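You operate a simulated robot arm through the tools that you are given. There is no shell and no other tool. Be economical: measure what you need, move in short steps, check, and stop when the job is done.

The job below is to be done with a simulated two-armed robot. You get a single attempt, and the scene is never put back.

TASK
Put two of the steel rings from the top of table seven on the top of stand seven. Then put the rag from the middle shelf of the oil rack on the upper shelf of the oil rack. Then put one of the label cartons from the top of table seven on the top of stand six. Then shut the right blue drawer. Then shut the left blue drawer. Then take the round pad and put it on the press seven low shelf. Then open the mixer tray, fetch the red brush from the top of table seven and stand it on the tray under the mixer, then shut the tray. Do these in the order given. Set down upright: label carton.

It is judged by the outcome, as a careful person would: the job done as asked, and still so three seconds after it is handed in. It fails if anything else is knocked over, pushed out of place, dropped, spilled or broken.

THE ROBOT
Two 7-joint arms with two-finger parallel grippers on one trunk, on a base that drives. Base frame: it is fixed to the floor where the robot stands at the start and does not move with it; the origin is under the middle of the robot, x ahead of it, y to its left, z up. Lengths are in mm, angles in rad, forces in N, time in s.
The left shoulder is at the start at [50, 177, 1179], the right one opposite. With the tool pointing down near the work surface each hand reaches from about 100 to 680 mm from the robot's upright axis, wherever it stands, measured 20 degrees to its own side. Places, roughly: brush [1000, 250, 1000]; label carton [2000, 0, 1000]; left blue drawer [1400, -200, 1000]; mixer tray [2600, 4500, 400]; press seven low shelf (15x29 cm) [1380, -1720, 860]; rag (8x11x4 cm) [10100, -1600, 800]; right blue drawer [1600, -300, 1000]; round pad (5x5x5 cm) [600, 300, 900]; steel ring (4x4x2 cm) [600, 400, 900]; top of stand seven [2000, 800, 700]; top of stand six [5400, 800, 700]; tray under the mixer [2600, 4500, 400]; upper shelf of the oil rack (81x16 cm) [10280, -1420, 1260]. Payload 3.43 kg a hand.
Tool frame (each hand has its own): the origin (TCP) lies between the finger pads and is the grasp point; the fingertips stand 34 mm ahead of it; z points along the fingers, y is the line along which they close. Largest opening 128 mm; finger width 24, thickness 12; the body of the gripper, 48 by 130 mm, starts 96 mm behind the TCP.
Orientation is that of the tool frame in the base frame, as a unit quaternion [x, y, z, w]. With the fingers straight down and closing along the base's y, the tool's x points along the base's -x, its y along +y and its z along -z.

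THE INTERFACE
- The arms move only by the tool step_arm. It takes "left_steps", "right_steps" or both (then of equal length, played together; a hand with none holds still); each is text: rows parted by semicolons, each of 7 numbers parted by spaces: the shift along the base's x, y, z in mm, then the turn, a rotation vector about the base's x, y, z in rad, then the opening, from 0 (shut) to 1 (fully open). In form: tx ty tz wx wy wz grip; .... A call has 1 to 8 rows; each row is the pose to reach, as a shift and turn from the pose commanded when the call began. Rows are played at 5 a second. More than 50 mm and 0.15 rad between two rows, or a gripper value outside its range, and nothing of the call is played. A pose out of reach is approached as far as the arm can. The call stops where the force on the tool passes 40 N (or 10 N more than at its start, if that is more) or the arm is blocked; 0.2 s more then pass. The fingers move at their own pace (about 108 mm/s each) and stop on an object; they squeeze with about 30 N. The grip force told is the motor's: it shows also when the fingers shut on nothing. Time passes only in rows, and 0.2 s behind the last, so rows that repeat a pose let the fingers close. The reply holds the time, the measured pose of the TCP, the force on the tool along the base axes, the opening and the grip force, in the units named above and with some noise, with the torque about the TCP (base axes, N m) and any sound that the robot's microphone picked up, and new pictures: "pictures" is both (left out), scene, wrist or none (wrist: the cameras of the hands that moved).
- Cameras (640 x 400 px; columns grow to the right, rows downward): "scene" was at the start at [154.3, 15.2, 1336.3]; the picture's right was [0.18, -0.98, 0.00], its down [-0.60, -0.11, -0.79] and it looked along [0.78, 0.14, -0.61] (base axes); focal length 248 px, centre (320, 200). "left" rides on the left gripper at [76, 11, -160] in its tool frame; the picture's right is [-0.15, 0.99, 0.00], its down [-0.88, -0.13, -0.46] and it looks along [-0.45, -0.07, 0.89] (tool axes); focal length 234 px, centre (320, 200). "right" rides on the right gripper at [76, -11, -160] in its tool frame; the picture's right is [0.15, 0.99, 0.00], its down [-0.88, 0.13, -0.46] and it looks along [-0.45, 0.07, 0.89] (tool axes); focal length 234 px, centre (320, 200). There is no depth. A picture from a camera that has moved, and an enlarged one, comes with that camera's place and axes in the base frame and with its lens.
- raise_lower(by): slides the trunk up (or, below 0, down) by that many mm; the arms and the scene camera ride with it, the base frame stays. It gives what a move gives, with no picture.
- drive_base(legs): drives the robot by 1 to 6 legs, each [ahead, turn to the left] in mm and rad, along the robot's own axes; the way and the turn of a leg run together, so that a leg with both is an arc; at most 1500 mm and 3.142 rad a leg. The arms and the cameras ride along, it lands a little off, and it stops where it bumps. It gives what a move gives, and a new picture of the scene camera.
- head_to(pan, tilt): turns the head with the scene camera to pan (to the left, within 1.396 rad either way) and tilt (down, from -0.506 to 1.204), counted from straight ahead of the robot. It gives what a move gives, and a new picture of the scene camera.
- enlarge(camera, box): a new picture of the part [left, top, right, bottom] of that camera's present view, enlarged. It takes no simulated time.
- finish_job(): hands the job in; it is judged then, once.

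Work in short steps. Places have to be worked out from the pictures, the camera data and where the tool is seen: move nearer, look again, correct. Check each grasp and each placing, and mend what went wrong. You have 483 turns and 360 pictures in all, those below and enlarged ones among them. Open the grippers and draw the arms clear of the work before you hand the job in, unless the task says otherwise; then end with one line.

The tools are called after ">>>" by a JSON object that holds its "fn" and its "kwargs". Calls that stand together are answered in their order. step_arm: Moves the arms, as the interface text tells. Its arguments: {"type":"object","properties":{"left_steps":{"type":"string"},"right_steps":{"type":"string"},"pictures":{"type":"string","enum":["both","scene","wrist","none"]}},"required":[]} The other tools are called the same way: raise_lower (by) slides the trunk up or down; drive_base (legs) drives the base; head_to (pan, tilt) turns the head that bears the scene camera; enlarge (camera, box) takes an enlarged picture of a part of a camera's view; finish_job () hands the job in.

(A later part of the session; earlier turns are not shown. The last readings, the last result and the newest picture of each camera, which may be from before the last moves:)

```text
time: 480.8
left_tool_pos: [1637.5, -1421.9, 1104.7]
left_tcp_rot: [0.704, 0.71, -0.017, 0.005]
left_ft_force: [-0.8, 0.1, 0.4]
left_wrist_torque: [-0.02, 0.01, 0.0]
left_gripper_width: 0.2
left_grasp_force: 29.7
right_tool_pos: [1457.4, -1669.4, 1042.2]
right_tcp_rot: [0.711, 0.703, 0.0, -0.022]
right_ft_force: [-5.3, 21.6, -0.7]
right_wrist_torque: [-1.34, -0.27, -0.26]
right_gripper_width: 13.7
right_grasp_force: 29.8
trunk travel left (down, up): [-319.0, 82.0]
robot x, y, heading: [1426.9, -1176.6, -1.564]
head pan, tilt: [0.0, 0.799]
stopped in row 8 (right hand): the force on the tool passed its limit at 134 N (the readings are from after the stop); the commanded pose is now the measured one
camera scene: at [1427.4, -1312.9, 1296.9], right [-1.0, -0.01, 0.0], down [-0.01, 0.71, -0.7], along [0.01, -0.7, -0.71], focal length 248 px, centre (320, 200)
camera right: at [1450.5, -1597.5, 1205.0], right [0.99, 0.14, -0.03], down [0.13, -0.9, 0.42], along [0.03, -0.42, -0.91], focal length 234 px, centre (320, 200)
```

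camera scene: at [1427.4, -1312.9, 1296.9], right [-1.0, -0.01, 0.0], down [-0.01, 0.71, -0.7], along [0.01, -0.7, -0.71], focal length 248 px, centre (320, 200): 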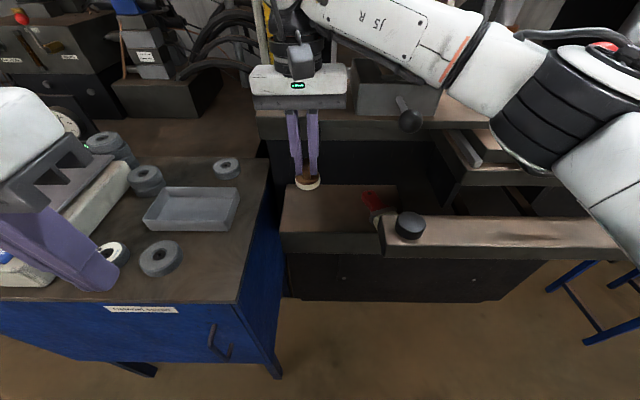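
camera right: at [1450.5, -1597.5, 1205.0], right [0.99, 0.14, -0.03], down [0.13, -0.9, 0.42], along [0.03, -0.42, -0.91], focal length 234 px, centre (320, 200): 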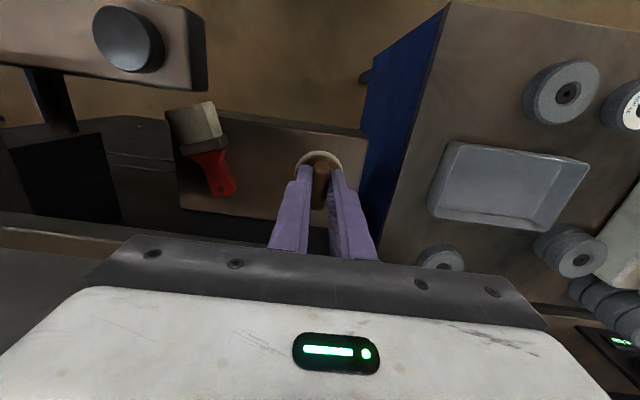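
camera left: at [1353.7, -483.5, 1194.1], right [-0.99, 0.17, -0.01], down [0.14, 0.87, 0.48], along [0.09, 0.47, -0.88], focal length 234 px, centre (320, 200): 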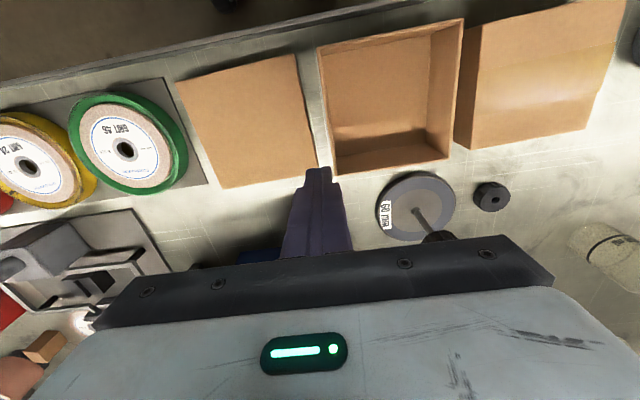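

The palm met the press's table slab (front y≈−1690, z≈1067–1117), which overhangs the low shelf. I'll back off, lower, and tilt the hand 0.55 rad forward so the pad can go in beneath the slab.

>>> {"fn": "step_arm", "kwargs": {"right_steps": "-3 30 0 0 0 0 0.05; -6 70 0 0 0 0 0.05; -9 100 -15 -0.1 0 0 0.05; -9 100 -40 -0.22 0 0 0.05; -9 100 -65 -0.34 0 0 0.05; -9 100 -80 -0.46 0 0 0.05; -9 100 -90 -0.57 0 0 0.05; -9 100 -90 -0.57 0 0 0.05"}}

```text
time: 482.6
left_tool_pos: [1635.2, -1433.8, 1098.1]
left_tcp_rot: [0.704, 0.71, -0.011, 0.0]
left_ft_force: [0.5, 0.4, -0.5]
left_wrist_torque: [0.01, -0.01, 0.01]
left_gripper_width: 0.0
left_grasp_force: 30.4
right_tool_pos: [1443.9, -1581.2, 936.9]
right_tcp_rot: [0.693, 0.674, -0.187, 0.174]
right_ft_force: [0.5, 0.3, -0.6]
right_wrist_torque: [0.05, -0.01, 0.03]
right_gripper_width: 13.6
right_grasp_force: 29.8
trunk travel left (down, up): [-319.0, 82.0]
robot x, y, heading: [1425.6, -1175.0, -1.555]
head pan, tilt: [0.0, 0.799]
camera scene: at [1427.1, -1327.2, 1292.3], right [-1.0, -0.02, 0.0], down [-0.01, 0.72, -0.7], along [0.01, -0.69, -0.72], focal length 248 px, centre (320, 200)
camera right: at [1436.8, -1435.7, 1039.0], right [0.99, 0.1, -0.08], down [0.12, -0.54, 0.83], along [0.04, -0.83, -0.55], focal length 234 px, centre (320, 200)
```

scene: 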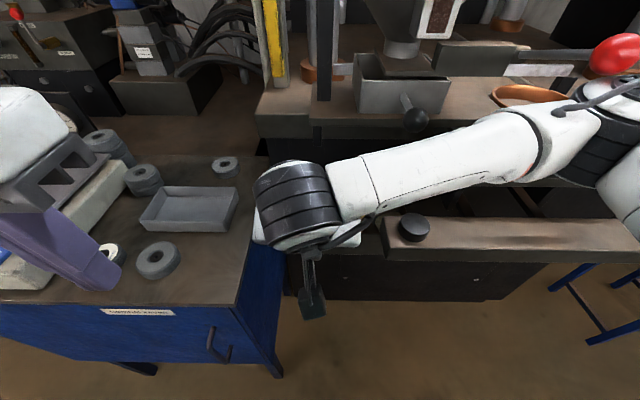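
right: 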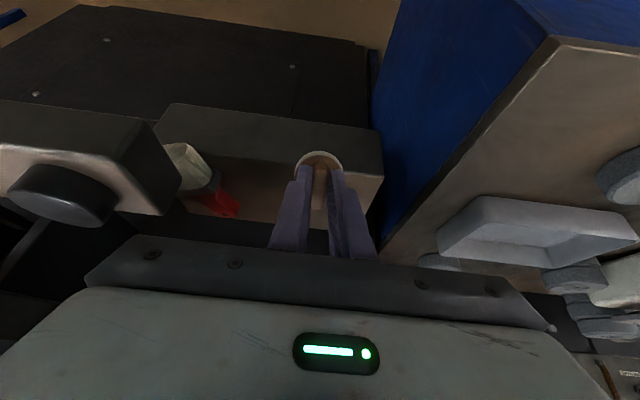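

Tilted well. I raise 15 mm, slide the pad in over the shelf under the slab.

>>> {"fn": "step_arm", "kwargs": {"right_steps": "0 0 15 0 0 0 0.05; 2 -30 15 0 0 0 0.05; 3 -60 15 0 0 0 0.05; 4 -85 15 0 0 0 0.05; 4 -105 14 0 0 0 0.05; 4 -118 12 0 0 0 0.05"}}

```text
time: 484.0
left_tool_pos: [1635.7, -1437.4, 1097.7]
left_tcp_rot: [0.705, 0.71, -0.009, -0.001]
left_ft_force: [0.4, 0.7, -0.2]
left_wrist_torque: [0.0, -0.05, 0.02]
left_gripper_width: 0.0
left_grasp_force: 30.0
right_tool_pos: [1445.0, -1696.7, 932.3]
right_tcp_rot: [0.697, 0.677, -0.175, 0.161]
right_ft_force: [0.3, -0.3, -0.6]
right_wrist_torque: [0.02, -0.01, 0.0]
right_gripper_width: 13.8
right_grasp_force: 29.8
trunk travel left (down, up): [-319.0, 82.0]
robot x, y, heading: [1418.8, -1174.2, -1.561]
head pan, tilt: [0.0, 0.799]
camera scene: at [1424.8, -1331.5, 1292.1], right [-1.0, -0.01, 0.0], down [-0.01, 0.72, -0.69], along [0.01, -0.69, -0.72], focal length 248 px, centre (320, 200)
camera right: at [1439.3, -1553.9, 1039.9], right [0.99, 0.1, -0.08], down [0.12, -0.57, 0.81], along [0.03, -0.81, -0.58], focal length 234 px, centre (320, 200)
```

scene: 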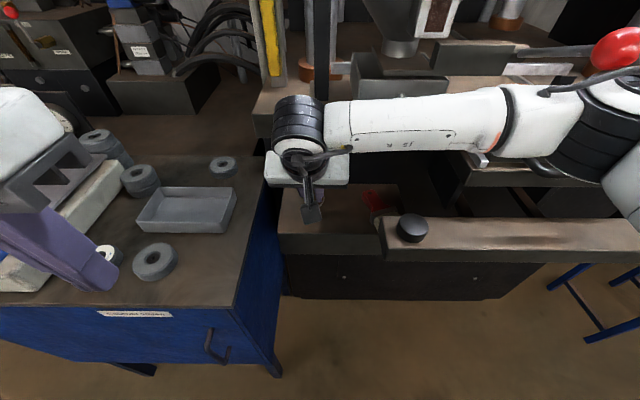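
right: 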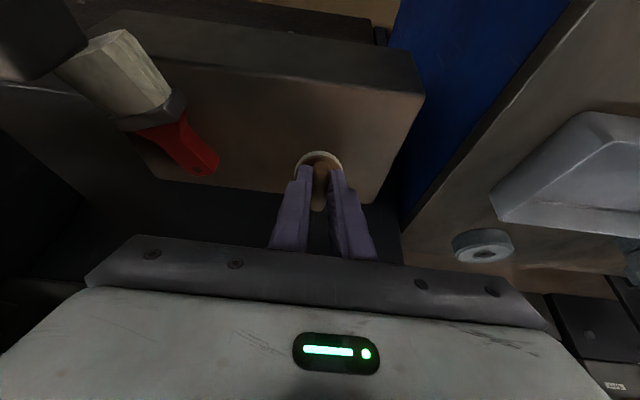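

The pad is just above the shelf, free of the lying red brush there. I press down gently so it flattens in the grip.

>>> {"fn": "step_arm", "kwargs": {"right_steps": "0 0 -5 0 0 0 0.05; 0 0 -10 0 0 0 0.05; 0 0 -15 0 0 0 0.05", "pictures": "wrist"}}

```text
time: 484.8
left_tool_pos: [1631.2, -1436.4, 1098.8]
left_tcp_rot: [0.705, 0.71, -0.008, 0.0]
left_ft_force: [-0.1, -0.2, 0.3]
left_wrist_torque: [-0.01, 0.04, -0.01]
left_gripper_width: 0.0
left_grasp_force: 29.8
right_tool_pos: [1441.3, -1702.4, 927.0]
right_tcp_rot: [0.699, 0.671, -0.179, 0.168]
right_ft_force: [-0.5, 0.0, -1.3]
right_wrist_torque: [0.03, 0.0, 0.02]
right_gripper_width: 13.8
right_grasp_force: 29.6
trunk travel left (down, up): [-319.0, 82.0]
robot x, y, heading: [1421.1, -1170.7, -1.556]
head pan, tilt: [0.0, 0.799]
camera right: at [1435.9, -1558.0, 1031.7], right [0.99, 0.09, -0.08], down [0.11, -0.56, 0.82], along [0.03, -0.82, -0.57], focal length 234 px, centre (320, 200)
```

right: 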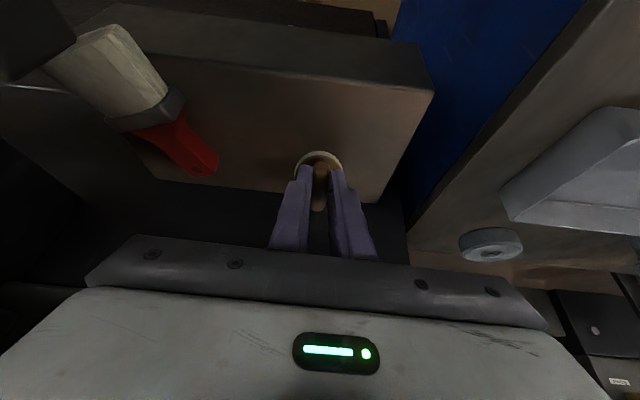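

The hand isn't following fully and the tool feels no force: the arm may be touching something. I look toward the right elbow.

>>> {"fn": "head_to", "kwargs": {"pan": -0.6, "tilt": 0.6}}

```text
time: 485.8
left_tool_pos: [1629.5, -1437.2, 1098.1]
left_tcp_rot: [0.705, 0.709, -0.008, 0.001]
left_ft_force: [0.6, 0.0, -0.6]
left_wrist_torque: [-0.03, 0.01, 0.06]
left_gripper_width: 0.0
left_grasp_force: 29.9
right_tool_pos: [1440.9, -1701.7, 927.6]
right_tcp_rot: [0.698, 0.672, -0.179, 0.17]
right_ft_force: [-0.1, 0.4, 0.9]
right_wrist_torque: [0.01, -0.02, 0.04]
right_gripper_width: 13.9
right_grasp_force: 30.3
trunk travel left (down, up): [-319.0, 82.0]
robot x, y, heading: [1424.2, -1171.9, -1.555]
head pan, tilt: [-0.6, 0.6]
camera scene: at [1369.4, -1325.0, 1308.8], right [-0.83, 0.56, 0.0], down [0.32, 0.48, -0.82], along [-0.45, -0.68, -0.57], focal length 248 px, centre (320, 200)
```

scene: 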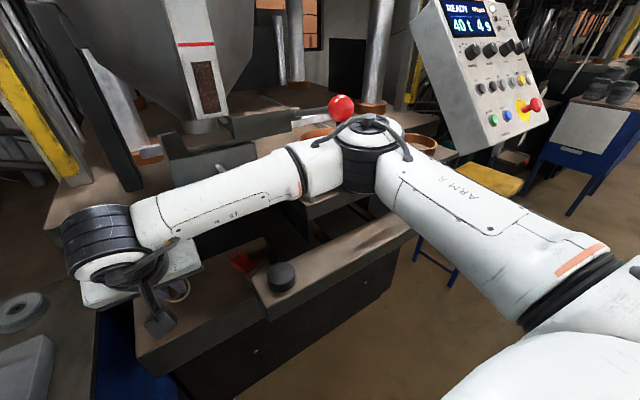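

The right elbow is up against the press tray area. I withdraw the hand, back the base off 80 mm, and will reach in with a straighter arm.

>>> {"fn": "step_arm", "kwargs": {"right_steps": "0 15 10 0 0 0 0.05; 0 45 18 0 0 0 0.05; 0 80 20 0 0 0 0.05; 0 115 25 0 0 0 0.05; 0 150 30 0 0 0 0.05", "pictures": "none"}}

>>> {"fn": "drive_base", "kwargs": {"legs": [[-80, 0]]}}

>>> {"fn": "enlarge", "kwargs": {"camera": "scene", "box": [160, 80, 480, 280]}}

```text
time: 487.2
left_tool_pos: [1625.4, -1438.2, 1099.6]
left_tcp_rot: [0.705, 0.709, -0.005, 0.003]
left_ft_force: [0.5, -0.7, 0.5]
left_wrist_torque: [0.08, 0.05, -0.01]
left_gripper_width: 0.1
left_grasp_force: 29.3
right_tool_pos: [1429.3, -1535.9, 924.5]
right_tcp_rot: [0.714, 0.674, -0.14, 0.129]
right_ft_force: [-1.1, -5.2, 9.3]
right_wrist_torque: [0.77, -0.09, 0.07]
right_gripper_width: 13.7
right_grasp_force: 30.6
trunk travel left (down, up): [-319.0, 82.0]
robot x, y, heading: [1422.1, -1173.6, -1.563]
head pan, tilt: [-0.6, 0.6]
stopped in row 5 (right hand): the arm was blocked; the commanded pose is now the measured one
```

```text
time: 488.3
left_tool_pos: [1633.2, -1353.5, 1102.0]
left_tcp_rot: [0.704, 0.71, -0.012, 0.002]
left_ft_force: [-0.1, -0.3, 0.5]
left_wrist_torque: [0.02, -0.02, 0.01]
left_gripper_width: 0.0
left_grasp_force: 30.2
right_tool_pos: [1437.6, -1458.3, 940.8]
right_tcp_rot: [0.709, 0.672, -0.158, 0.142]
right_ft_force: [0.0, 0.1, 0.2]
right_wrist_torque: [0.0, -0.02, 0.03]
right_gripper_width: 13.9
right_grasp_force: 30.1
trunk travel left (down, up): [-319.0, 82.0]
robot x, y, heading: [1420.8, -1091.1, -1.564]
head pan, tilt: [-0.6, 0.6]
camera scene: at [1372.0, -1238.9, 1310.7], right [-0.83, 0.56, 0.0], down [0.32, 0.47, -0.82], along [-0.46, -0.69, -0.57], focal length 248 px, centre (320, 200)
```

scene: 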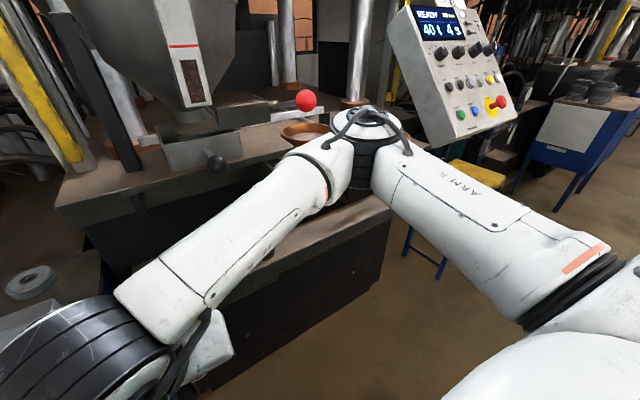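

```text
2.00 times, centred on (320, 180) of scene
camera zoom: at [1372.0, -1238.9, 1310.7], right [-0.83, 0.56, 0.0], down [0.32, 0.47, -0.82], along [-0.46, -0.69, -0.57], focal length 496 px, centre (320, 240)
```

zoom: 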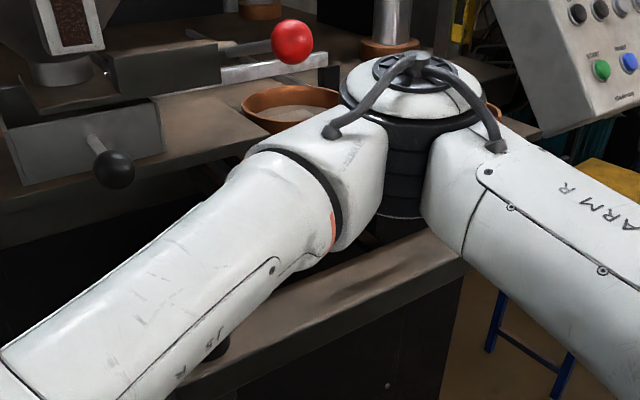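

Backing freed the arm. From here a straighter arm keeps the elbow clear of the tray. I reach in again at z≈955, restoring the tilt.

>>> {"fn": "step_arm", "kwargs": {"right_steps": "2 -40 14 -0.04 0 0 0.05; 4 -85 16 -0.08 0 0 0.05; 6 -130 16 -0.12 0 0 0.05; 8 -175 16 -0.12 0 0 0.05; 8 -210 16 -0.12 0 0 0.05; 8 -240 14 -0.12 0 0 0.05"}}

```text
time: 489.7
left_tool_pos: [1634.9, -1353.6, 1100.8]
left_tcp_rot: [0.704, 0.71, -0.013, 0.002]
left_ft_force: [-0.6, 0.0, -0.1]
left_wrist_torque: [0.04, -0.02, 0.02]
left_gripper_width: 0.3
left_grasp_force: 30.0
right_tool_pos: [1446.3, -1698.3, 953.9]
right_tcp_rot: [0.699, 0.663, -0.197, 0.184]
right_ft_force: [-0.1, -0.7, -0.6]
right_wrist_torque: [0.01, 0.02, 0.06]
right_gripper_width: 13.7
right_grasp_force: 30.3
trunk travel left (down, up): [-319.0, 82.0]
robot x, y, heading: [1425.1, -1094.7, -1.561]
head pan, tilt: [-0.6, 0.6]
camera scene: at [1372.5, -1239.1, 1310.4], right [-0.83, 0.56, 0.0], down [0.31, 0.47, -0.82], along [-0.46, -0.68, -0.57], focal length 248 px, centre (320, 200)
camera right: at [1443.0, -1549.2, 1052.3], right [0.99, 0.07, -0.08], down [0.11, -0.52, 0.85], along [0.02, -0.85, -0.53], focal length 234 px, centre (320, 200)
```

scene: 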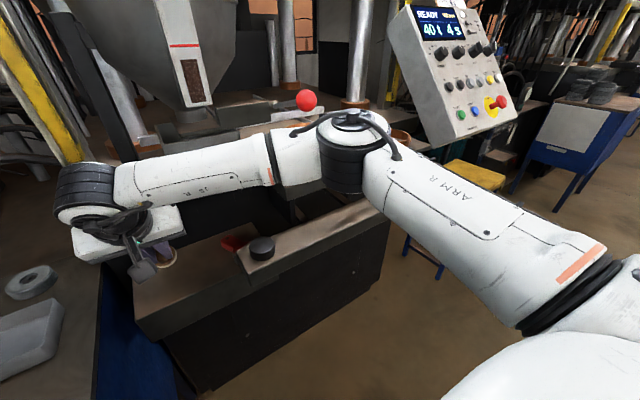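
right: 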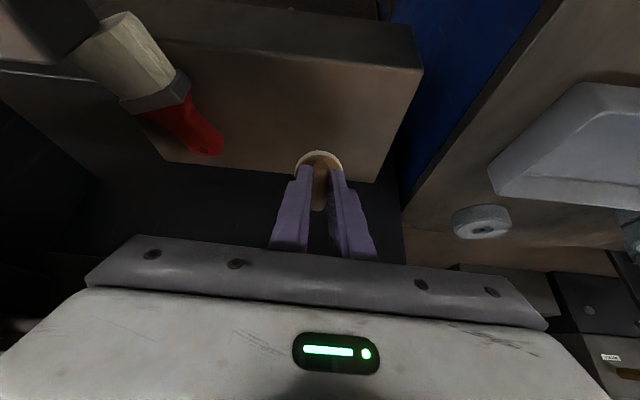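

Tracking properly now, and the spot is mid-shelf. I lower gently to contact.

>>> {"fn": "step_arm", "kwargs": {"right_steps": "0 0 -10 0 0 0 0.05; 0 0 -18 0 0 0 0.05; 0 0 -23 0 0 0 0.05; 0 0 -27 0 0 0 0.05; 0 0 -31 0 0 0 0.05", "pictures": "wrist"}}

```text
time: 490.9
left_tool_pos: [1635.0, -1352.4, 1100.4]
left_tcp_rot: [0.704, 0.71, -0.012, 0.001]
left_ft_force: [-0.3, 0.2, 1.1]
left_wrist_torque: [0.01, -0.01, -0.01]
left_gripper_width: 0.0
left_grasp_force: 29.7
right_tool_pos: [1445.2, -1697.7, 923.7]
right_tcp_rot: [0.699, 0.662, -0.197, 0.185]
right_ft_force: [-0.5, 0.7, -0.1]
right_wrist_torque: [0.01, -0.01, 0.03]
right_gripper_width: 13.9
right_grasp_force: 30.6
trunk travel left (down, up): [-319.0, 82.0]
robot x, y, heading: [1424.8, -1094.8, -1.565]
head pan, tilt: [-0.6, 0.6]
camera right: at [1442.7, -1549.3, 1021.5], right [0.99, 0.07, -0.08], down [0.1, -0.52, 0.85], along [0.02, -0.85, -0.53], focal length 234 px, centre (320, 200)
```

right: 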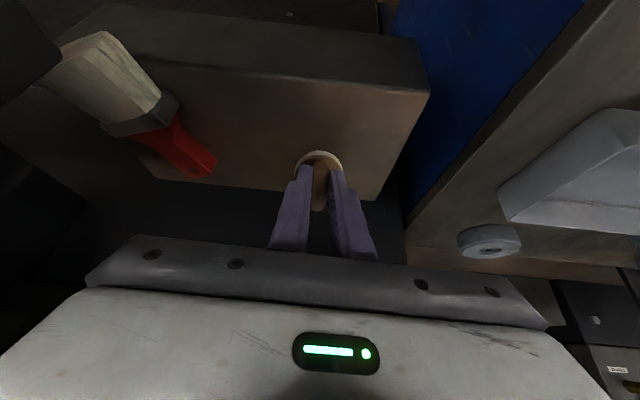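

No contact yet; I keep lowering in small steps.

>>> {"fn": "step_arm", "kwargs": {"right_steps": "0 0 -5 0 0 0 0.05; 0 0 -10 0 0 0 0.05; 0 0 -15 0 0 0 0.05; 0 0 -20 0 0 0 0.05; 0 0 -25 0 0 0 0.05; 0 0 -30 0 0 0 0.05", "pictures": "wrist"}}

```text
time: 492.1
left_tool_pos: [1634.2, -1351.9, 1099.6]
left_tcp_rot: [0.705, 0.709, -0.014, 0.002]
left_ft_force: [-0.2, -0.5, 0.3]
left_wrist_torque: [-0.01, 0.01, 0.0]
left_gripper_width: 0.1
left_grasp_force: 29.8
right_tool_pos: [1448.2, -1702.6, 911.5]
right_tcp_rot: [0.697, 0.66, -0.203, 0.194]
right_ft_force: [-0.8, 3.2, 15.4]
right_wrist_torque: [-0.05, 0.09, 0.0]
right_gripper_width: 13.7
right_grasp_force: 29.8
trunk travel left (down, up): [-319.0, 82.0]
robot x, y, heading: [1421.1, -1093.5, -1.563]
head pan, tilt: [-0.6, 0.6]
stopped in row 5 (right hand): the force on the tool passed its limit at 44 N (the readings are from after the stop); the commanded pose is now the measured one
camera right: at [1444.2, -1551.4, 1006.1], right [0.99, 0.07, -0.08], down [0.1, -0.5, 0.86], along [0.02, -0.86, -0.51], focal length 234 px, centre (320, 200)
```

right: 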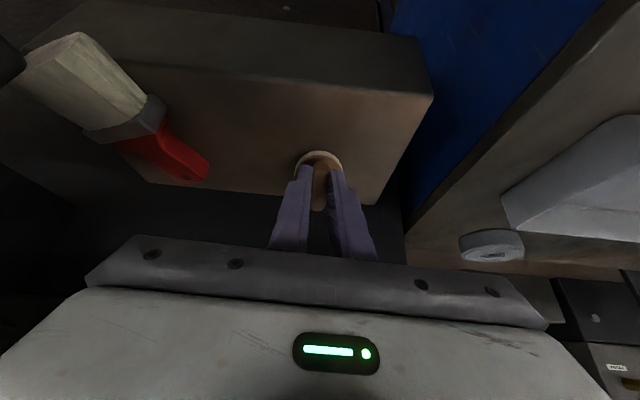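

Contact at z≈911 on the pad's near edge. I reduce the tilt a little, then open slightly so the pad settles flat.

>>> {"fn": "step_arm", "kwargs": {"right_steps": "0 -2 2 0.07 0 0 0.05; 0 -4 2 0.14 0 0 0.05; 0 -4 1 0.14 0 0 0.05; 0 -4 1 0.14 0 0 0.14; 0 -4 1 0.14 0 0 0.18; 0 -4 1 0.14 0 0 0.22", "pictures": "wrist"}}

```text
time: 493.4
left_tool_pos: [1634.7, -1352.9, 1099.8]
left_tcp_rot: [0.704, 0.71, -0.012, 0.002]
left_ft_force: [-0.2, -0.1, -0.8]
left_wrist_torque: [0.01, 0.0, 0.0]
left_gripper_width: 0.2
left_grasp_force: 30.0
right_tool_pos: [1446.9, -1704.7, 907.3]
right_tcp_rot: [0.71, 0.672, -0.155, 0.141]
right_ft_force: [-0.4, 0.1, -1.1]
right_wrist_torque: [-0.02, 0.03, -0.02]
right_gripper_width: 28.2
right_grasp_force: 0.0
trunk travel left (down, up): [-319.0, 82.0]
robot x, y, heading: [1424.2, -1096.7, -1.562]
head pan, tilt: [-0.6, 0.6]
camera right: at [1443.5, -1569.9, 1024.0], right [0.99, 0.08, -0.07], down [0.1, -0.62, 0.77], along [0.02, -0.78, -0.63], focal length 234 px, centre (320, 200)
```

right: 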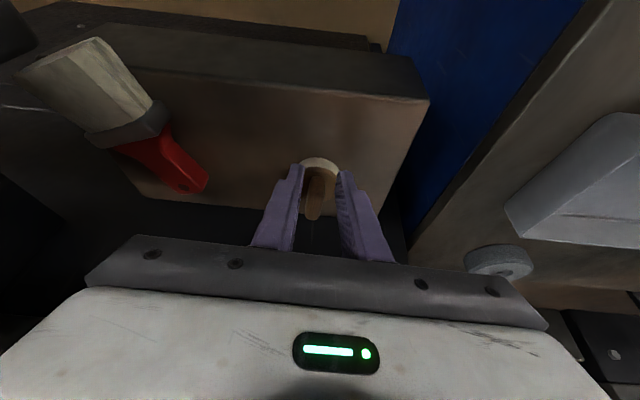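

The pad is free. I open a bit more and withdraw along the finger axis, then back toward me.

>>> {"fn": "step_arm", "kwargs": {"right_steps": "0 0 0 0 0 0 0.32; 0 10 18 0 0 0 0.32; 0 22 38 0 0 0 0.32; 0 60 45 0 0 0 0.32; 0 105 50 0 0 0 0.32; 0 150 60 0 0 0 0.32; 0 190 75 0 0 0 0.32", "pictures": "wrist"}}

```text
time: 495.1
left_tool_pos: [1634.6, -1352.1, 1100.4]
left_tcp_rot: [0.704, 0.71, -0.012, 0.002]
left_ft_force: [0.1, -0.6, 0.1]
left_wrist_torque: [-0.03, -0.03, -0.05]
left_gripper_width: 0.0
left_grasp_force: 29.7
right_tool_pos: [1446.5, -1514.7, 982.9]
right_tcp_rot: [0.711, 0.672, -0.154, 0.14]
right_ft_force: [1.0, -0.2, -0.1]
right_wrist_torque: [-0.03, -0.01, -0.03]
right_gripper_width: 41.0
right_grasp_force: 0.0
trunk travel left (down, up): [-319.0, 82.0]
robot x, y, heading: [1424.7, -1096.2, -1.566]
head pan, tilt: [-0.6, 0.6]
camera right: at [1444.2, -1378.6, 1098.0], right [0.99, 0.08, -0.07], down [0.1, -0.62, 0.78], along [0.02, -0.78, -0.63], focal length 234 px, centre (320, 200)
```

right: 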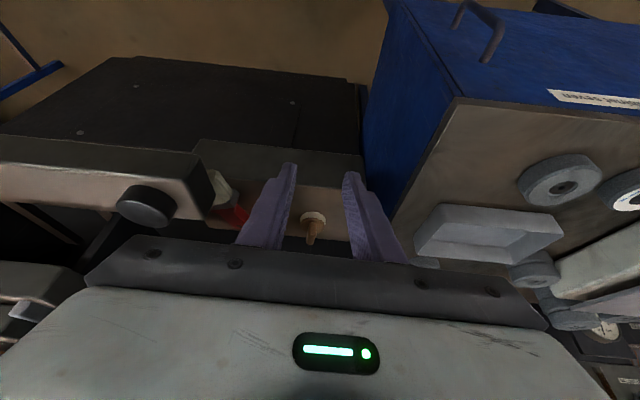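

The pad stands on the low shelf. I straighten and retract the hand, then check the press for anything displaced.

>>> {"fn": "step_arm", "kwargs": {"right_steps": "-20 30 15 0.1 0 0 0.32; -45 60 30 0.2 0 0 0.32; -70 90 45 0.3 0 0 0.32; -100 110 60 0.4 0 0 0.32; -135 125 70 0.42 0 0 0.32; -165 130 80 0.42 0 0 0.32; -190 130 85 0.42 0 0 0.32", "pictures": "none"}}

>>> {"fn": "raise_lower", "kwargs": {"by": 80}}

>>> {"fn": "drive_base", "kwargs": {"legs": [[-200, 0]]}}

>>> {"fn": "head_to", "kwargs": {"pan": 0.0, "tilt": 0.55}}

>>> {"fn": "enlarge", "kwargs": {"camera": "scene", "box": [230, 120, 550, 320]}}

```text
time: 496.6
left_tool_pos: [1634.2, -1352.7, 1101.2]
left_tcp_rot: [0.704, 0.71, -0.011, 0.002]
left_ft_force: [0.2, 0.0, 0.5]
left_wrist_torque: [0.01, -0.03, -0.01]
left_gripper_width: 0.2
left_grasp_force: 29.5
right_tool_pos: [1255.2, -1385.6, 1067.3]
right_tcp_rot: [0.724, 0.69, -0.009, -0.011]
right_ft_force: [-0.8, 0.6, -0.8]
right_wrist_torque: [0.01, -0.02, 0.02]
right_gripper_width: 41.2
right_grasp_force: 0.1
trunk travel left (down, up): [-319.0, 82.0]
robot x, y, heading: [1422.5, -1094.2, -1.56]
head pan, tilt: [-0.6, 0.6]
```

```text
time: 497.8
left_tool_pos: [1634.2, -1353.6, 1180.4]
left_tcp_rot: [0.704, 0.71, -0.013, 0.001]
left_ft_force: [0.4, 0.1, -0.3]
left_wrist_torque: [0.0, 0.01, 0.01]
left_gripper_width: 0.0
left_grasp_force: 29.9
right_tool_pos: [1257.2, -1386.3, 1147.9]
right_tcp_rot: [0.724, 0.69, -0.011, -0.011]
right_ft_force: [0.4, -0.2, 0.4]
right_wrist_torque: [-0.02, 0.01, 0.0]
right_gripper_width: 40.9
right_grasp_force: 0.1
trunk travel left (down, up): [-399.0, 2.0]
robot x, y, heading: [1420.7, -1095.0, -1.558]
head pan, tilt: [-0.6, 0.6]
```

```text
time: 499.4
left_tool_pos: [1632.3, -1155.6, 1179.8]
left_tcp_rot: [0.705, 0.709, -0.012, 0.002]
left_ft_force: [0.4, 0.4, 0.3]
left_wrist_torque: [-0.02, 0.03, -0.01]
left_gripper_width: 0.0
left_grasp_force: 30.1
right_tool_pos: [1254.2, -1188.7, 1146.8]
right_tcp_rot: [0.725, 0.689, -0.011, -0.01]
right_ft_force: [-0.3, 1.2, 0.5]
right_wrist_torque: [-0.02, 0.01, 0.02]
right_gripper_width: 41.1
right_grasp_force: 0.1
trunk travel left (down, up): [-399.0, 2.0]
robot x, y, heading: [1419.2, -899.5, -1.56]
head pan, tilt: [-0.6, 0.6]
camera scene: at [1370.4, -1041.1, 1390.5], right [-0.83, 0.56, 0.0], down [0.32, 0.47, -0.83], along [-0.46, -0.68, -0.56], focal length 248 px, centre (320, 200)
```

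scene: 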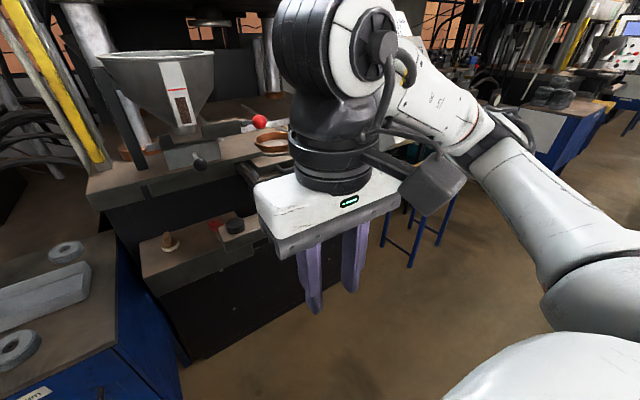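

```text
time: 500.4
left_tool_pos: [1631.7, -1156.2, 1180.3]
left_tcp_rot: [0.705, 0.709, -0.012, 0.001]
left_ft_force: [-0.6, 0.0, 0.2]
left_wrist_torque: [-0.01, -0.02, -0.01]
left_gripper_width: 0.1
left_grasp_force: 29.6
right_tool_pos: [1254.8, -1189.1, 1146.4]
right_tcp_rot: [0.725, 0.689, -0.011, -0.01]
right_ft_force: [0.5, 0.2, -0.2]
right_wrist_torque: [0.02, 0.0, -0.02]
right_gripper_width: 41.1
right_grasp_force: 0.1
trunk travel left (down, up): [-399.0, 2.0]
robot x, y, heading: [1417.9, -894.4, -1.56]
head pan, tilt: [0.0, 0.55]
camera scene: at [1420.4, -1058.4, 1394.9], right [-1.0, -0.01, 0.0], down [0.0, 0.52, -0.85], along [0.01, -0.85, -0.52], focal length 248 px, centre (320, 200)
```

scene: 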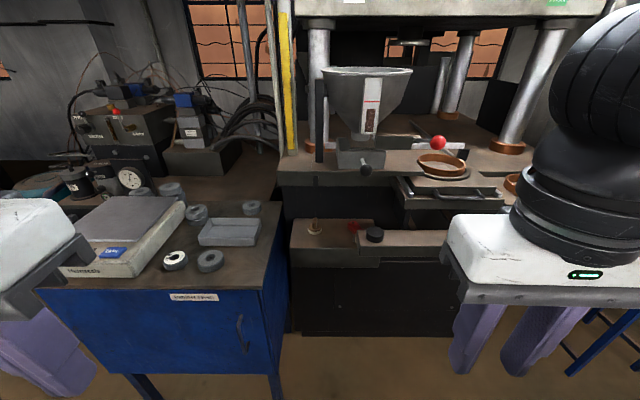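

```text
2.00 times, centred on (390, 220) of scene
camera zoom: at [1420.4, -1058.4, 1394.9], right [-1.0, -0.01, 0.0], down [0.0, 0.52, -0.85], along [0.01, -0.85, -0.52], focal length 496 px, centre (180, 160)
```

zoom: 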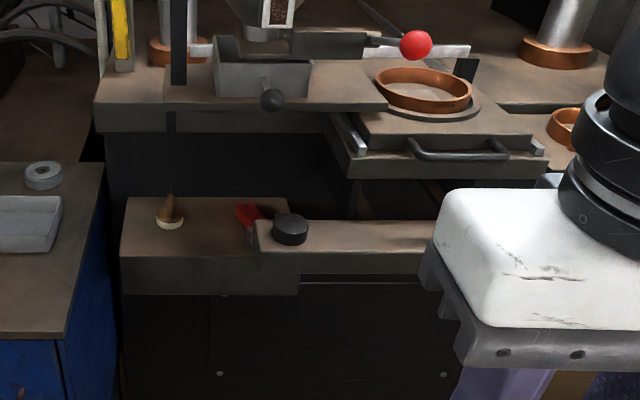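

The pad is standing on the low shelf and the press looks undisturbed. Next I drive to the mixer area on the left wall side.

>>> {"fn": "drive_base", "kwargs": {"legs": [[0, 1.56], [1500, 0], [130, 0], [0, 1.571], [1500, 0], [1200, 0]]}}

>>> {"fn": "head_to", "kwargs": {"pan": 0.2, "tilt": 0.25}}

```text
time: 529.1
left_tool_pos: [2571.3, 2076.0, 1180.4]
left_tcp_rot: [0.743, -0.669, -0.002, -0.011]
left_ft_force: [-0.5, 0.5, 0.6]
left_wrist_torque: [-0.02, 0.03, 0.02]
left_gripper_width: 0.2
left_grasp_force: 30.0
right_tool_pos: [2942.3, 2145.5, 1148.0]
right_tcp_rot: [0.724, -0.69, 0.011, -0.01]
right_ft_force: [0.4, -0.3, 0.4]
right_wrist_torque: [0.0, 0.01, -0.01]
right_gripper_width: 40.9
right_grasp_force: 0.0
trunk travel left (down, up): [-399.0, 2.0]
robot x, y, heading: [2808.7, 1838.2, 1.676]
head pan, tilt: [0.0, 0.55]
camera scene: at [2789.4, 1999.0, 1394.9], right [0.99, 0.11, 0.0], down [0.06, -0.52, -0.85], along [-0.09, 0.85, -0.52], focal length 248 px, centre (320, 200)
```

scene: 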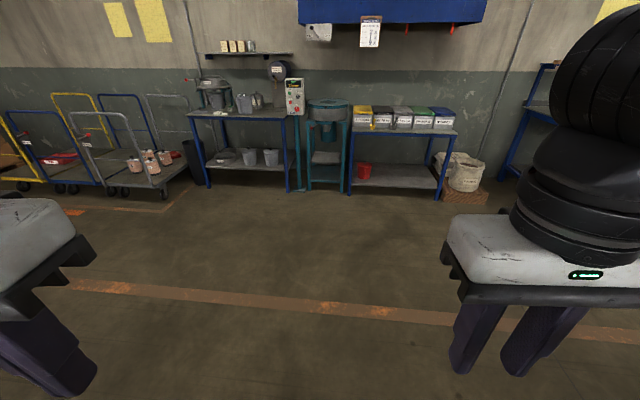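

```text
time: 529.9
left_tool_pos: [2570.4, 2076.2, 1179.3]
left_tcp_rot: [0.743, -0.669, -0.002, -0.013]
left_ft_force: [-0.1, 0.3, -0.5]
left_wrist_torque: [0.0, -0.02, 0.02]
left_gripper_width: 0.2
left_grasp_force: 30.6
right_tool_pos: [2944.8, 2145.5, 1147.6]
right_tcp_rot: [0.724, -0.689, 0.01, -0.011]
right_ft_force: [0.1, 0.3, 0.5]
right_wrist_torque: [-0.03, -0.01, -0.02]
right_gripper_width: 40.9
right_grasp_force: 0.0
trunk travel left (down, up): [-399.0, 2.0]
robot x, y, heading: [2810.6, 1842.5, 1.677]
head pan, tilt: [0.201, 0.25]
camera scene: at [2770.7, 1998.6, 1422.6], right [0.95, 0.3, 0.0], down [0.07, -0.24, -0.97], along [-0.29, 0.92, -0.25], focal length 248 px, centre (320, 200)
```

scene: 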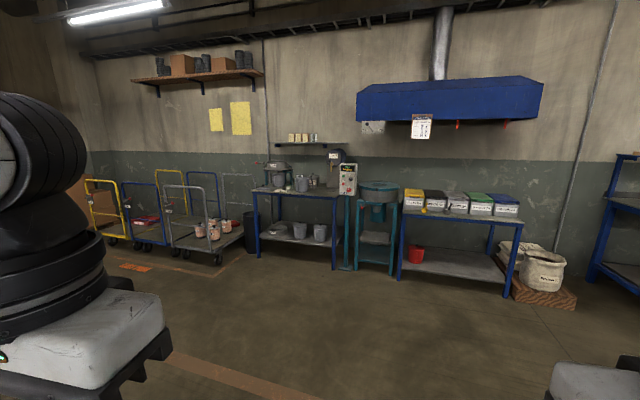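

The mixer is the teal frame at ≈(2606,4510). I drive closer.

>>> {"fn": "drive_base", "kwargs": {"legs": [[1500, 0], [250, 0], [0, -0.106]]}}

>>> {"fn": "head_to", "kwargs": {"pan": 0.0, "tilt": 0.6}}

>>> {"fn": "enlarge", "kwargs": {"camera": "scene", "box": [200, 60, 440, 210]}}

```text
time: 539.3
left_tool_pos: [2433.0, 3844.9, 1180.0]
left_tcp_rot: [-0.7, 0.714, 0.001, 0.012]
left_ft_force: [0.7, 0.1, 0.4]
left_wrist_torque: [-0.01, 0.07, 0.0]
left_gripper_width: 0.0
left_grasp_force: 30.2
right_tool_pos: [2811.2, 3865.6, 1147.3]
right_tcp_rot: [-0.679, 0.734, -0.01, 0.01]
right_ft_force: [0.4, -0.3, 0.4]
right_wrist_torque: [0.02, 0.02, 0.0]
right_gripper_width: 41.1
right_grasp_force: 0.1
trunk travel left (down, up): [-399.0, 2.0]
robot x, y, heading: [2634.4, 3586.7, 1.548]
head pan, tilt: [0.201, 0.25]
camera scene: at [2621.7, 3741.8, 1422.6], right [0.98, 0.18, 0.0], down [0.04, -0.24, -0.97], along [-0.18, 0.95, -0.25], focal length 248 px, centre (320, 200)
```

scene: 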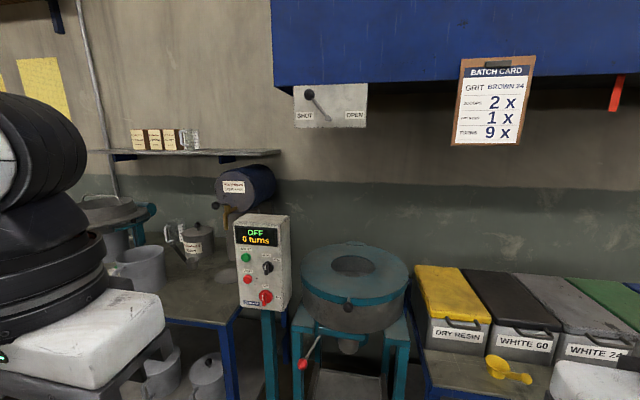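

```text
time: 540.1
left_tool_pos: [2431.7, 3844.0, 1180.8]
left_tcp_rot: [-0.7, 0.714, 0.001, 0.012]
left_ft_force: [0.6, 0.6, 0.2]
left_wrist_torque: [-0.02, 0.03, 0.03]
left_gripper_width: 0.1
left_grasp_force: 30.6
right_tool_pos: [2810.7, 3865.9, 1149.2]
right_tcp_rot: [-0.68, 0.734, -0.01, 0.01]
right_ft_force: [-0.4, 0.0, -0.5]
right_wrist_torque: [0.0, -0.03, 0.0]
right_gripper_width: 40.9
right_grasp_force: 0.0
trunk travel left (down, up): [-399.0, 2.0]
robot x, y, heading: [2638.0, 3581.2, 1.547]
head pan, tilt: [0.0, 0.6]
camera scene: at [2639.7, 3738.1, 1390.5], right [1.0, -0.02, 0.0], down [-0.01, -0.56, -0.83], along [0.02, 0.83, -0.56], focal length 248 px, centre (320, 200)
```

scene: 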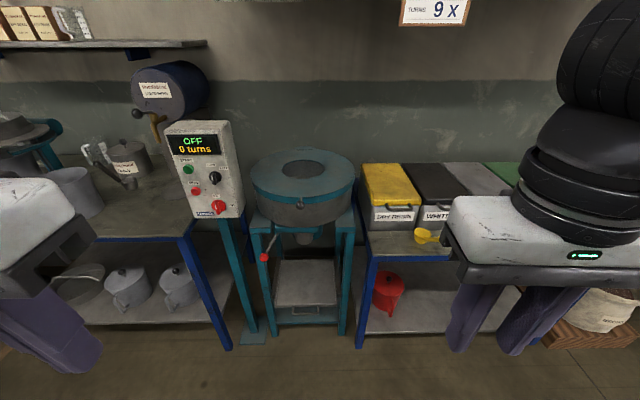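

```text
2.67 times, centred on (320, 135) of scene
camera zoom: at [2639.7, 3738.1, 1390.5], right [1.0, -0.02, 0.0], down [-0.01, -0.56, -0.83], along [0.02, 0.83, -0.56], focal length 661 px, centre (320, 373)
```

zoom: 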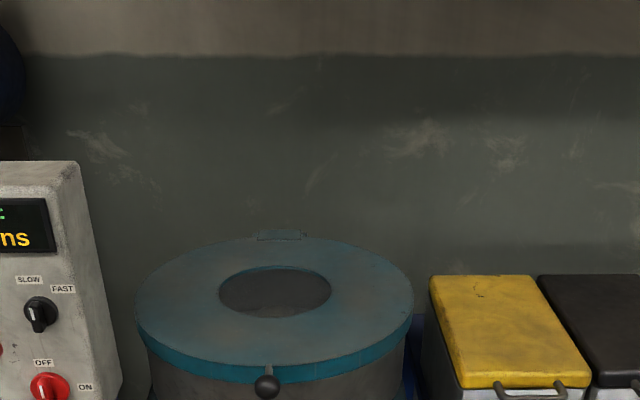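

>>> {"fn": "enlarge", "kwargs": {"camera": "scene", "box": [220, 210, 380, 350]}}

```text
2.86 times, centred on (300, 280) of scene
camera zoom: at [2639.7, 3738.1, 1390.5], right [1.0, -0.02, 0.0], down [-0.01, -0.56, -0.83], along [0.02, 0.83, -0.56], focal length 708 px, centre (377, -29)
```

zoom: 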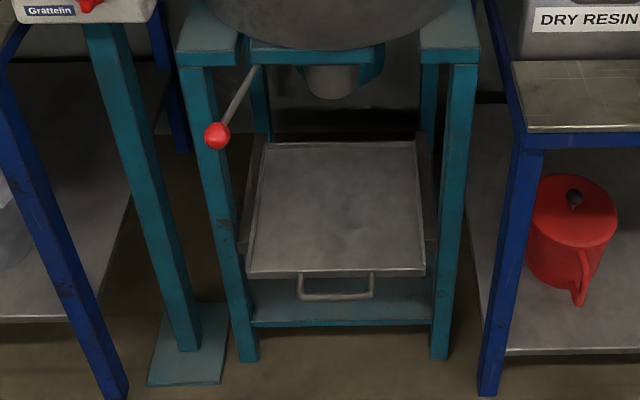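

The tray with its U-handle sits under the mixer. I lower the trunk to see it from a second height for triangulation.

>>> {"fn": "raise_lower", "kwargs": {"by": -390}}

>>> {"fn": "head_to", "kwargs": {"pan": 0.05, "tilt": 0.6}}

>>> {"fn": "enlarge", "kwargs": {"camera": "scene", "box": [200, 120, 440, 270]}}

```text
time: 543.9
left_tool_pos: [2432.6, 3843.5, 790.2]
left_tcp_rot: [-0.7, 0.714, 0.001, 0.012]
left_ft_force: [0.5, -0.5, 0.0]
left_wrist_torque: [-0.01, 0.04, 0.02]
left_gripper_width: 0.0
left_grasp_force: 30.1
right_tool_pos: [2809.8, 3866.7, 757.0]
right_tcp_rot: [-0.68, 0.733, -0.012, 0.009]
right_ft_force: [0.6, 0.3, 0.3]
right_wrist_torque: [0.02, 0.01, 0.03]
right_gripper_width: 41.1
right_grasp_force: 0.1
trunk travel left (down, up): [-9.0, 392.0]
robot x, y, heading: [2637.5, 3578.6, 1.553]
head pan, tilt: [0.0, 0.6]
```

```text
time: 544.5
left_tool_pos: [2432.7, 3843.7, 790.6]
left_tcp_rot: [-0.7, 0.714, 0.001, 0.012]
left_ft_force: [0.7, 0.1, 0.2]
left_wrist_torque: [-0.01, -0.01, 0.01]
left_gripper_width: 0.1
left_grasp_force: 29.6
right_tool_pos: [2811.6, 3866.5, 756.8]
right_tcp_rot: [-0.679, 0.734, -0.011, 0.01]
right_ft_force: [-0.2, 0.6, 0.4]
right_wrist_torque: [0.01, 0.01, 0.03]
right_gripper_width: 40.8
right_grasp_force: 0.0
trunk travel left (down, up): [-9.0, 392.0]
robot x, y, heading: [2636.5, 3577.9, 1.553]
head pan, tilt: [0.051, 0.6]
camera scene: at [2635.3, 3738.1, 1000.4], right [1.0, 0.03, 0.0], down [0.02, -0.56, -0.83], along [-0.03, 0.82, -0.56], focal length 248 px, centre (320, 200)
```

scene: 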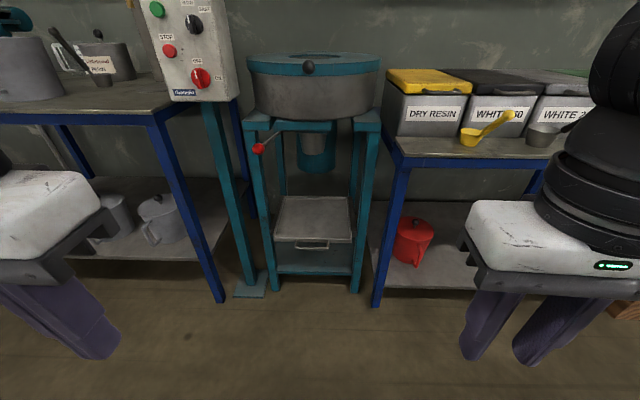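

```text
2.67 times, centred on (320, 195) of scene
camera zoom: at [2635.3, 3738.1, 1000.4], right [1.0, 0.03, 0.0], down [0.02, -0.56, -0.83], along [-0.03, 0.82, -0.56], focal length 661 px, centre (320, 213)
```

zoom: 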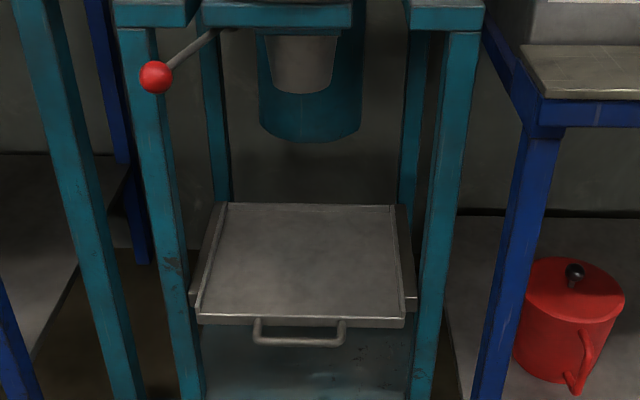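

Handle located at ≈(2588,4360,377), tray ≈275 mm wide. I drive closer with a small left shift so the handle lies to the right arm's side.

>>> {"fn": "drive_base", "kwargs": {"legs": [[0, 0.46], [310, 0], [0, -0.45]]}}

>>> {"fn": "step_arm", "kwargs": {"right_steps": "0 0 0 0 0 0.15 0.5; 0 0 0 0 0 0.3 0.5; 0 0 0 0 0 0.45 0.5; 0 0 0 0 0 0.6 0.5; 0 0 0 0 0 0.75 0.5; 0 0 0 0 0 0.9 0.5; 0 0 0 0 0 1.05 0.5; 0 0 0 0 0 1.2 0.5"}}

```text
time: 549.2
left_tool_pos: [2295.9, 4111.8, 790.9]
left_tcp_rot: [0.708, -0.706, -0.001, -0.013]
left_ft_force: [0.0, -1.3, 0.5]
left_wrist_torque: [0.06, 0.01, 0.0]
left_gripper_width: 0.0
left_grasp_force: 29.8
right_tool_pos: [2673.3, 4143.9, 756.6]
right_tcp_rot: [-0.688, 0.725, -0.01, 0.01]
right_ft_force: [-0.2, 0.6, 0.0]
right_wrist_torque: [0.02, 0.01, 0.01]
right_gripper_width: 41.1
right_grasp_force: 0.0
trunk travel left (down, up): [-9.0, 392.0]
robot x, y, heading: [2509.3, 3853.4, 1.574]
head pan, tilt: [0.051, 0.6]
camera scene: at [2500.7, 4012.1, 1000.4], right [1.0, 0.06, 0.0], down [0.03, -0.56, -0.83], along [-0.05, 0.82, -0.56], focal length 248 px, centre (320, 200)
```

scene: 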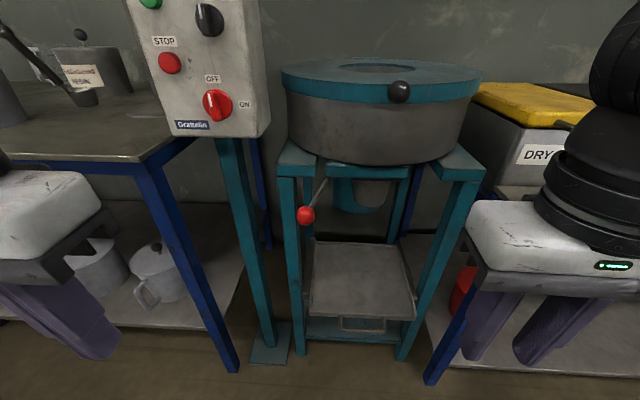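

```text
time: 551.0
left_tool_pos: [2295.7, 4112.6, 791.5]
left_tcp_rot: [0.708, -0.706, -0.001, -0.013]
left_ft_force: [-0.4, 0.5, 0.4]
left_wrist_torque: [0.03, 0.0, -0.01]
left_gripper_width: 0.1
left_grasp_force: 30.3
right_tool_pos: [2673.7, 4145.2, 757.9]
right_tcp_rot: [0.978, -0.208, 0.004, -0.015]
right_ft_force: [0.1, 1.1, 0.2]
right_wrist_torque: [0.01, 0.03, 0.01]
right_gripper_width: 64.1
right_grasp_force: 0.1
trunk travel left (down, up): [-9.0, 392.0]
robot x, y, heading: [2507.9, 3853.3, 1.58]
head pan, tilt: [0.051, 0.6]
camera scene: at [2500.6, 4012.1, 1000.4], right [1.0, 0.06, 0.0], down [0.03, -0.56, -0.83], along [-0.05, 0.82, -0.56], focal length 248 px, centre (320, 200)
camera right: at [2744.6, 4120.1, 918.3], right [-0.27, -0.96, -0.03], down [-0.86, 0.23, 0.45], along [-0.43, 0.15, -0.89], focal length 234 px, centre (320, 200)
```

scene: 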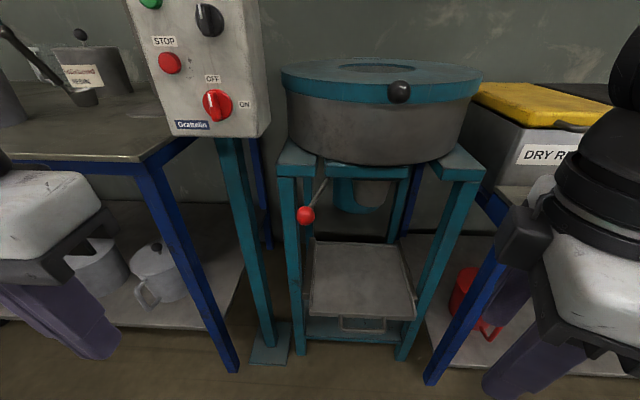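
right: 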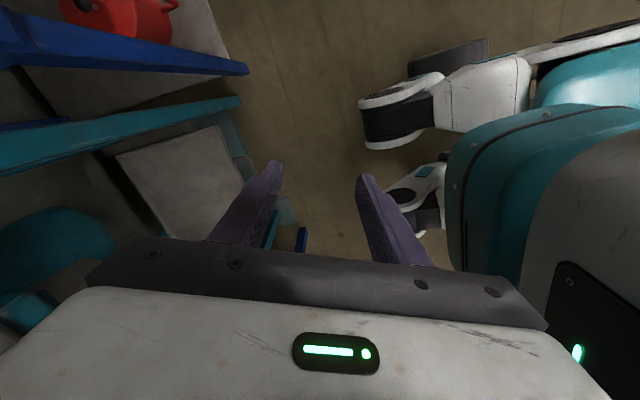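

Yaw turn works. I finish the yaw so the fingers close along y, and move toward the front of the handle.

>>> {"fn": "step_arm", "kwargs": {"right_steps": "-15 5 -30 0 0 0.14 0.5; -30 10 -60 0 0 0.28 0.5; -45 15 -90 0 0 0.42 0.5; -60 20 -125 0 0 0.42 0.5; -75 25 -165 0 0 0.42 0.5; -85 30 -200 0 0 0.42 0.5", "pictures": "none"}}

>>> {"fn": "step_arm", "kwargs": {"right_steps": "0 5 -10 0.15 0 0 0.5; 0 10 -20 0.3 0 0 0.5; 0 20 -30 0.45 0 0 0.5; 0 35 -45 0.6 0 0 0.5; 0 55 -60 0.75 0 0 0.5; 0 75 -80 0.9 0 0 0.5"}}

```text
time: 552.4
left_tool_pos: [2295.5, 4113.3, 790.1]
left_tcp_rot: [0.708, -0.706, -0.001, -0.011]
left_ft_force: [0.0, 1.1, -0.3]
left_wrist_torque: [-0.03, 0.04, -0.01]
left_gripper_width: 0.0
left_grasp_force: 29.5
right_tool_pos: [2589.4, 4171.2, 559.5]
right_tcp_rot: [1.0, -0.001, -0.002, -0.016]
right_ft_force: [1.3, 1.2, -0.6]
right_wrist_torque: [0.01, 0.04, 0.0]
right_gripper_width: 64.1
right_grasp_force: 0.1
right hand out of reach, approached as far as the arm can: row 4, 5
trunk travel left (down, up): [-9.0, 392.0]
robot x, y, heading: [2506.4, 3853.4, 1.576]
head pan, tilt: [0.051, 0.6]
```

```text
time: 553.8
left_tool_pos: [2295.3, 4112.6, 790.5]
left_tcp_rot: [0.708, -0.706, -0.001, -0.013]
left_ft_force: [-0.9, -0.2, 0.8]
left_wrist_torque: [0.01, 0.03, -0.01]
left_gripper_width: 0.0
left_grasp_force: 30.0
right_tool_pos: [2587.9, 4251.2, 477.1]
right_tcp_rot: [0.893, -0.001, -0.002, -0.45]
right_ft_force: [-0.1, 0.0, -0.2]
right_wrist_torque: [0.01, 0.01, -0.01]
right_gripper_width: 63.8
right_grasp_force: 0.0
trunk travel left (down, up): [-9.0, 392.0]
robot x, y, heading: [2505.0, 3854.3, 1.576]
head pan, tilt: [0.051, 0.6]
camera scene: at [2500.6, 4012.1, 1000.5], right [1.0, 0.06, 0.0], down [0.03, -0.56, -0.83], along [-0.05, 0.82, -0.56], focal length 248 px, centre (320, 200)
camera right: at [2663.1, 4129.0, 581.3], right [0.14, -0.59, -0.8], down [-0.88, -0.44, 0.17], along [-0.45, 0.68, -0.58], focal length 234 px, centre (320, 200)
```

scene: 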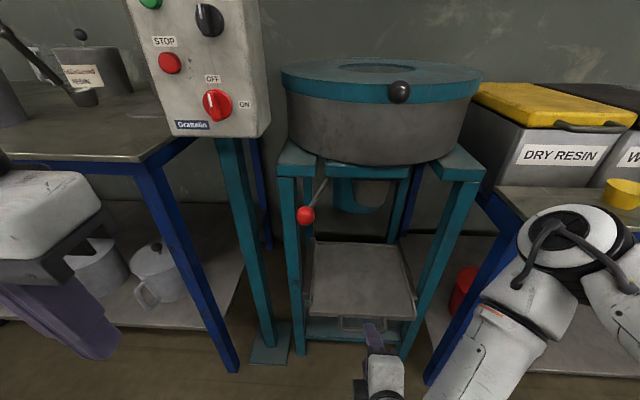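
right: 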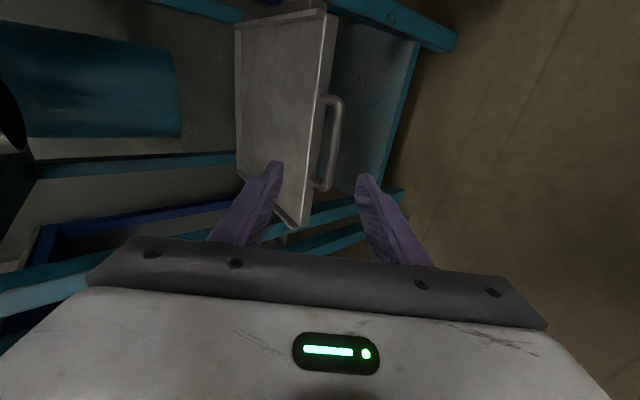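

The bar shows centred nicely between the fingers' plane. I advance to ~75 mm short of it, aligned, narrowing the opening.

>>> {"fn": "step_arm", "kwargs": {"right_steps": "-2 15 -20 0 0 0 0.4; -3 30 -40 0 0 0 0.35; -3 45 -55 0 0 0 0.35; -3 45 -55 0 0 0 0.35", "pictures": "wrist"}}

>>> {"fn": "enlarge", "kwargs": {"camera": "right", "box": [240, 90, 400, 215]}}

```text
time: 554.8
left_tool_pos: [2295.0, 4112.5, 789.4]
left_tcp_rot: [0.708, -0.706, -0.001, -0.013]
left_ft_force: [-0.2, -0.5, -0.9]
left_wrist_torque: [0.0, 0.03, 0.01]
left_gripper_width: 0.1
left_grasp_force: 29.9
right_tool_pos: [2584.5, 4294.7, 421.7]
right_tcp_rot: [0.894, -0.001, 0.001, -0.448]
right_ft_force: [0.5, -0.2, -0.2]
right_wrist_torque: [0.01, 0.0, 0.0]
right_gripper_width: 44.6
right_grasp_force: 0.1
trunk travel left (down, up): [-9.0, 392.0]
robot x, y, heading: [2508.0, 3855.6, 1.578]
head pan, tilt: [0.051, 0.6]
camera right: at [2659.1, 4174.4, 526.8], right [0.14, -0.59, -0.79], down [-0.88, -0.44, 0.17], along [-0.45, 0.67, -0.59], focal length 234 px, centre (320, 200)
```

right: 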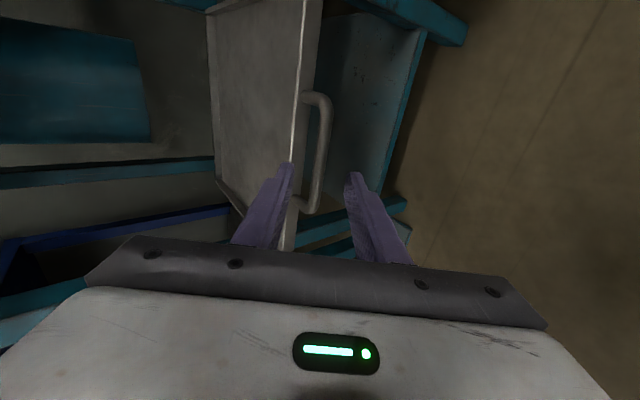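

```text
3.20 times, centred on (320, 152) of right
camera zoom: at [2659.1, 4174.4, 526.8], right [0.14, -0.59, -0.79], down [-0.88, -0.44, 0.17], along [-0.45, 0.67, -0.59], focal length 749 px, centre (320, 352)
```

zoom: 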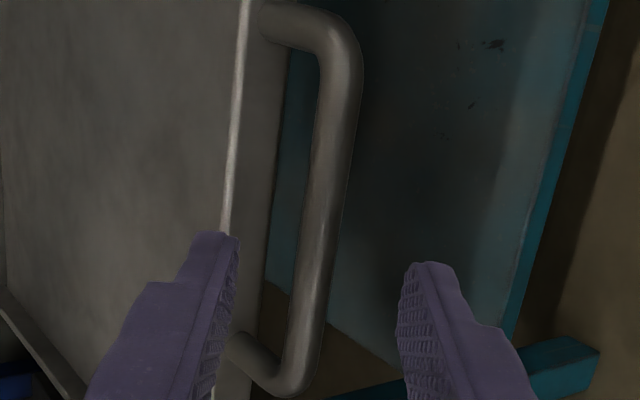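

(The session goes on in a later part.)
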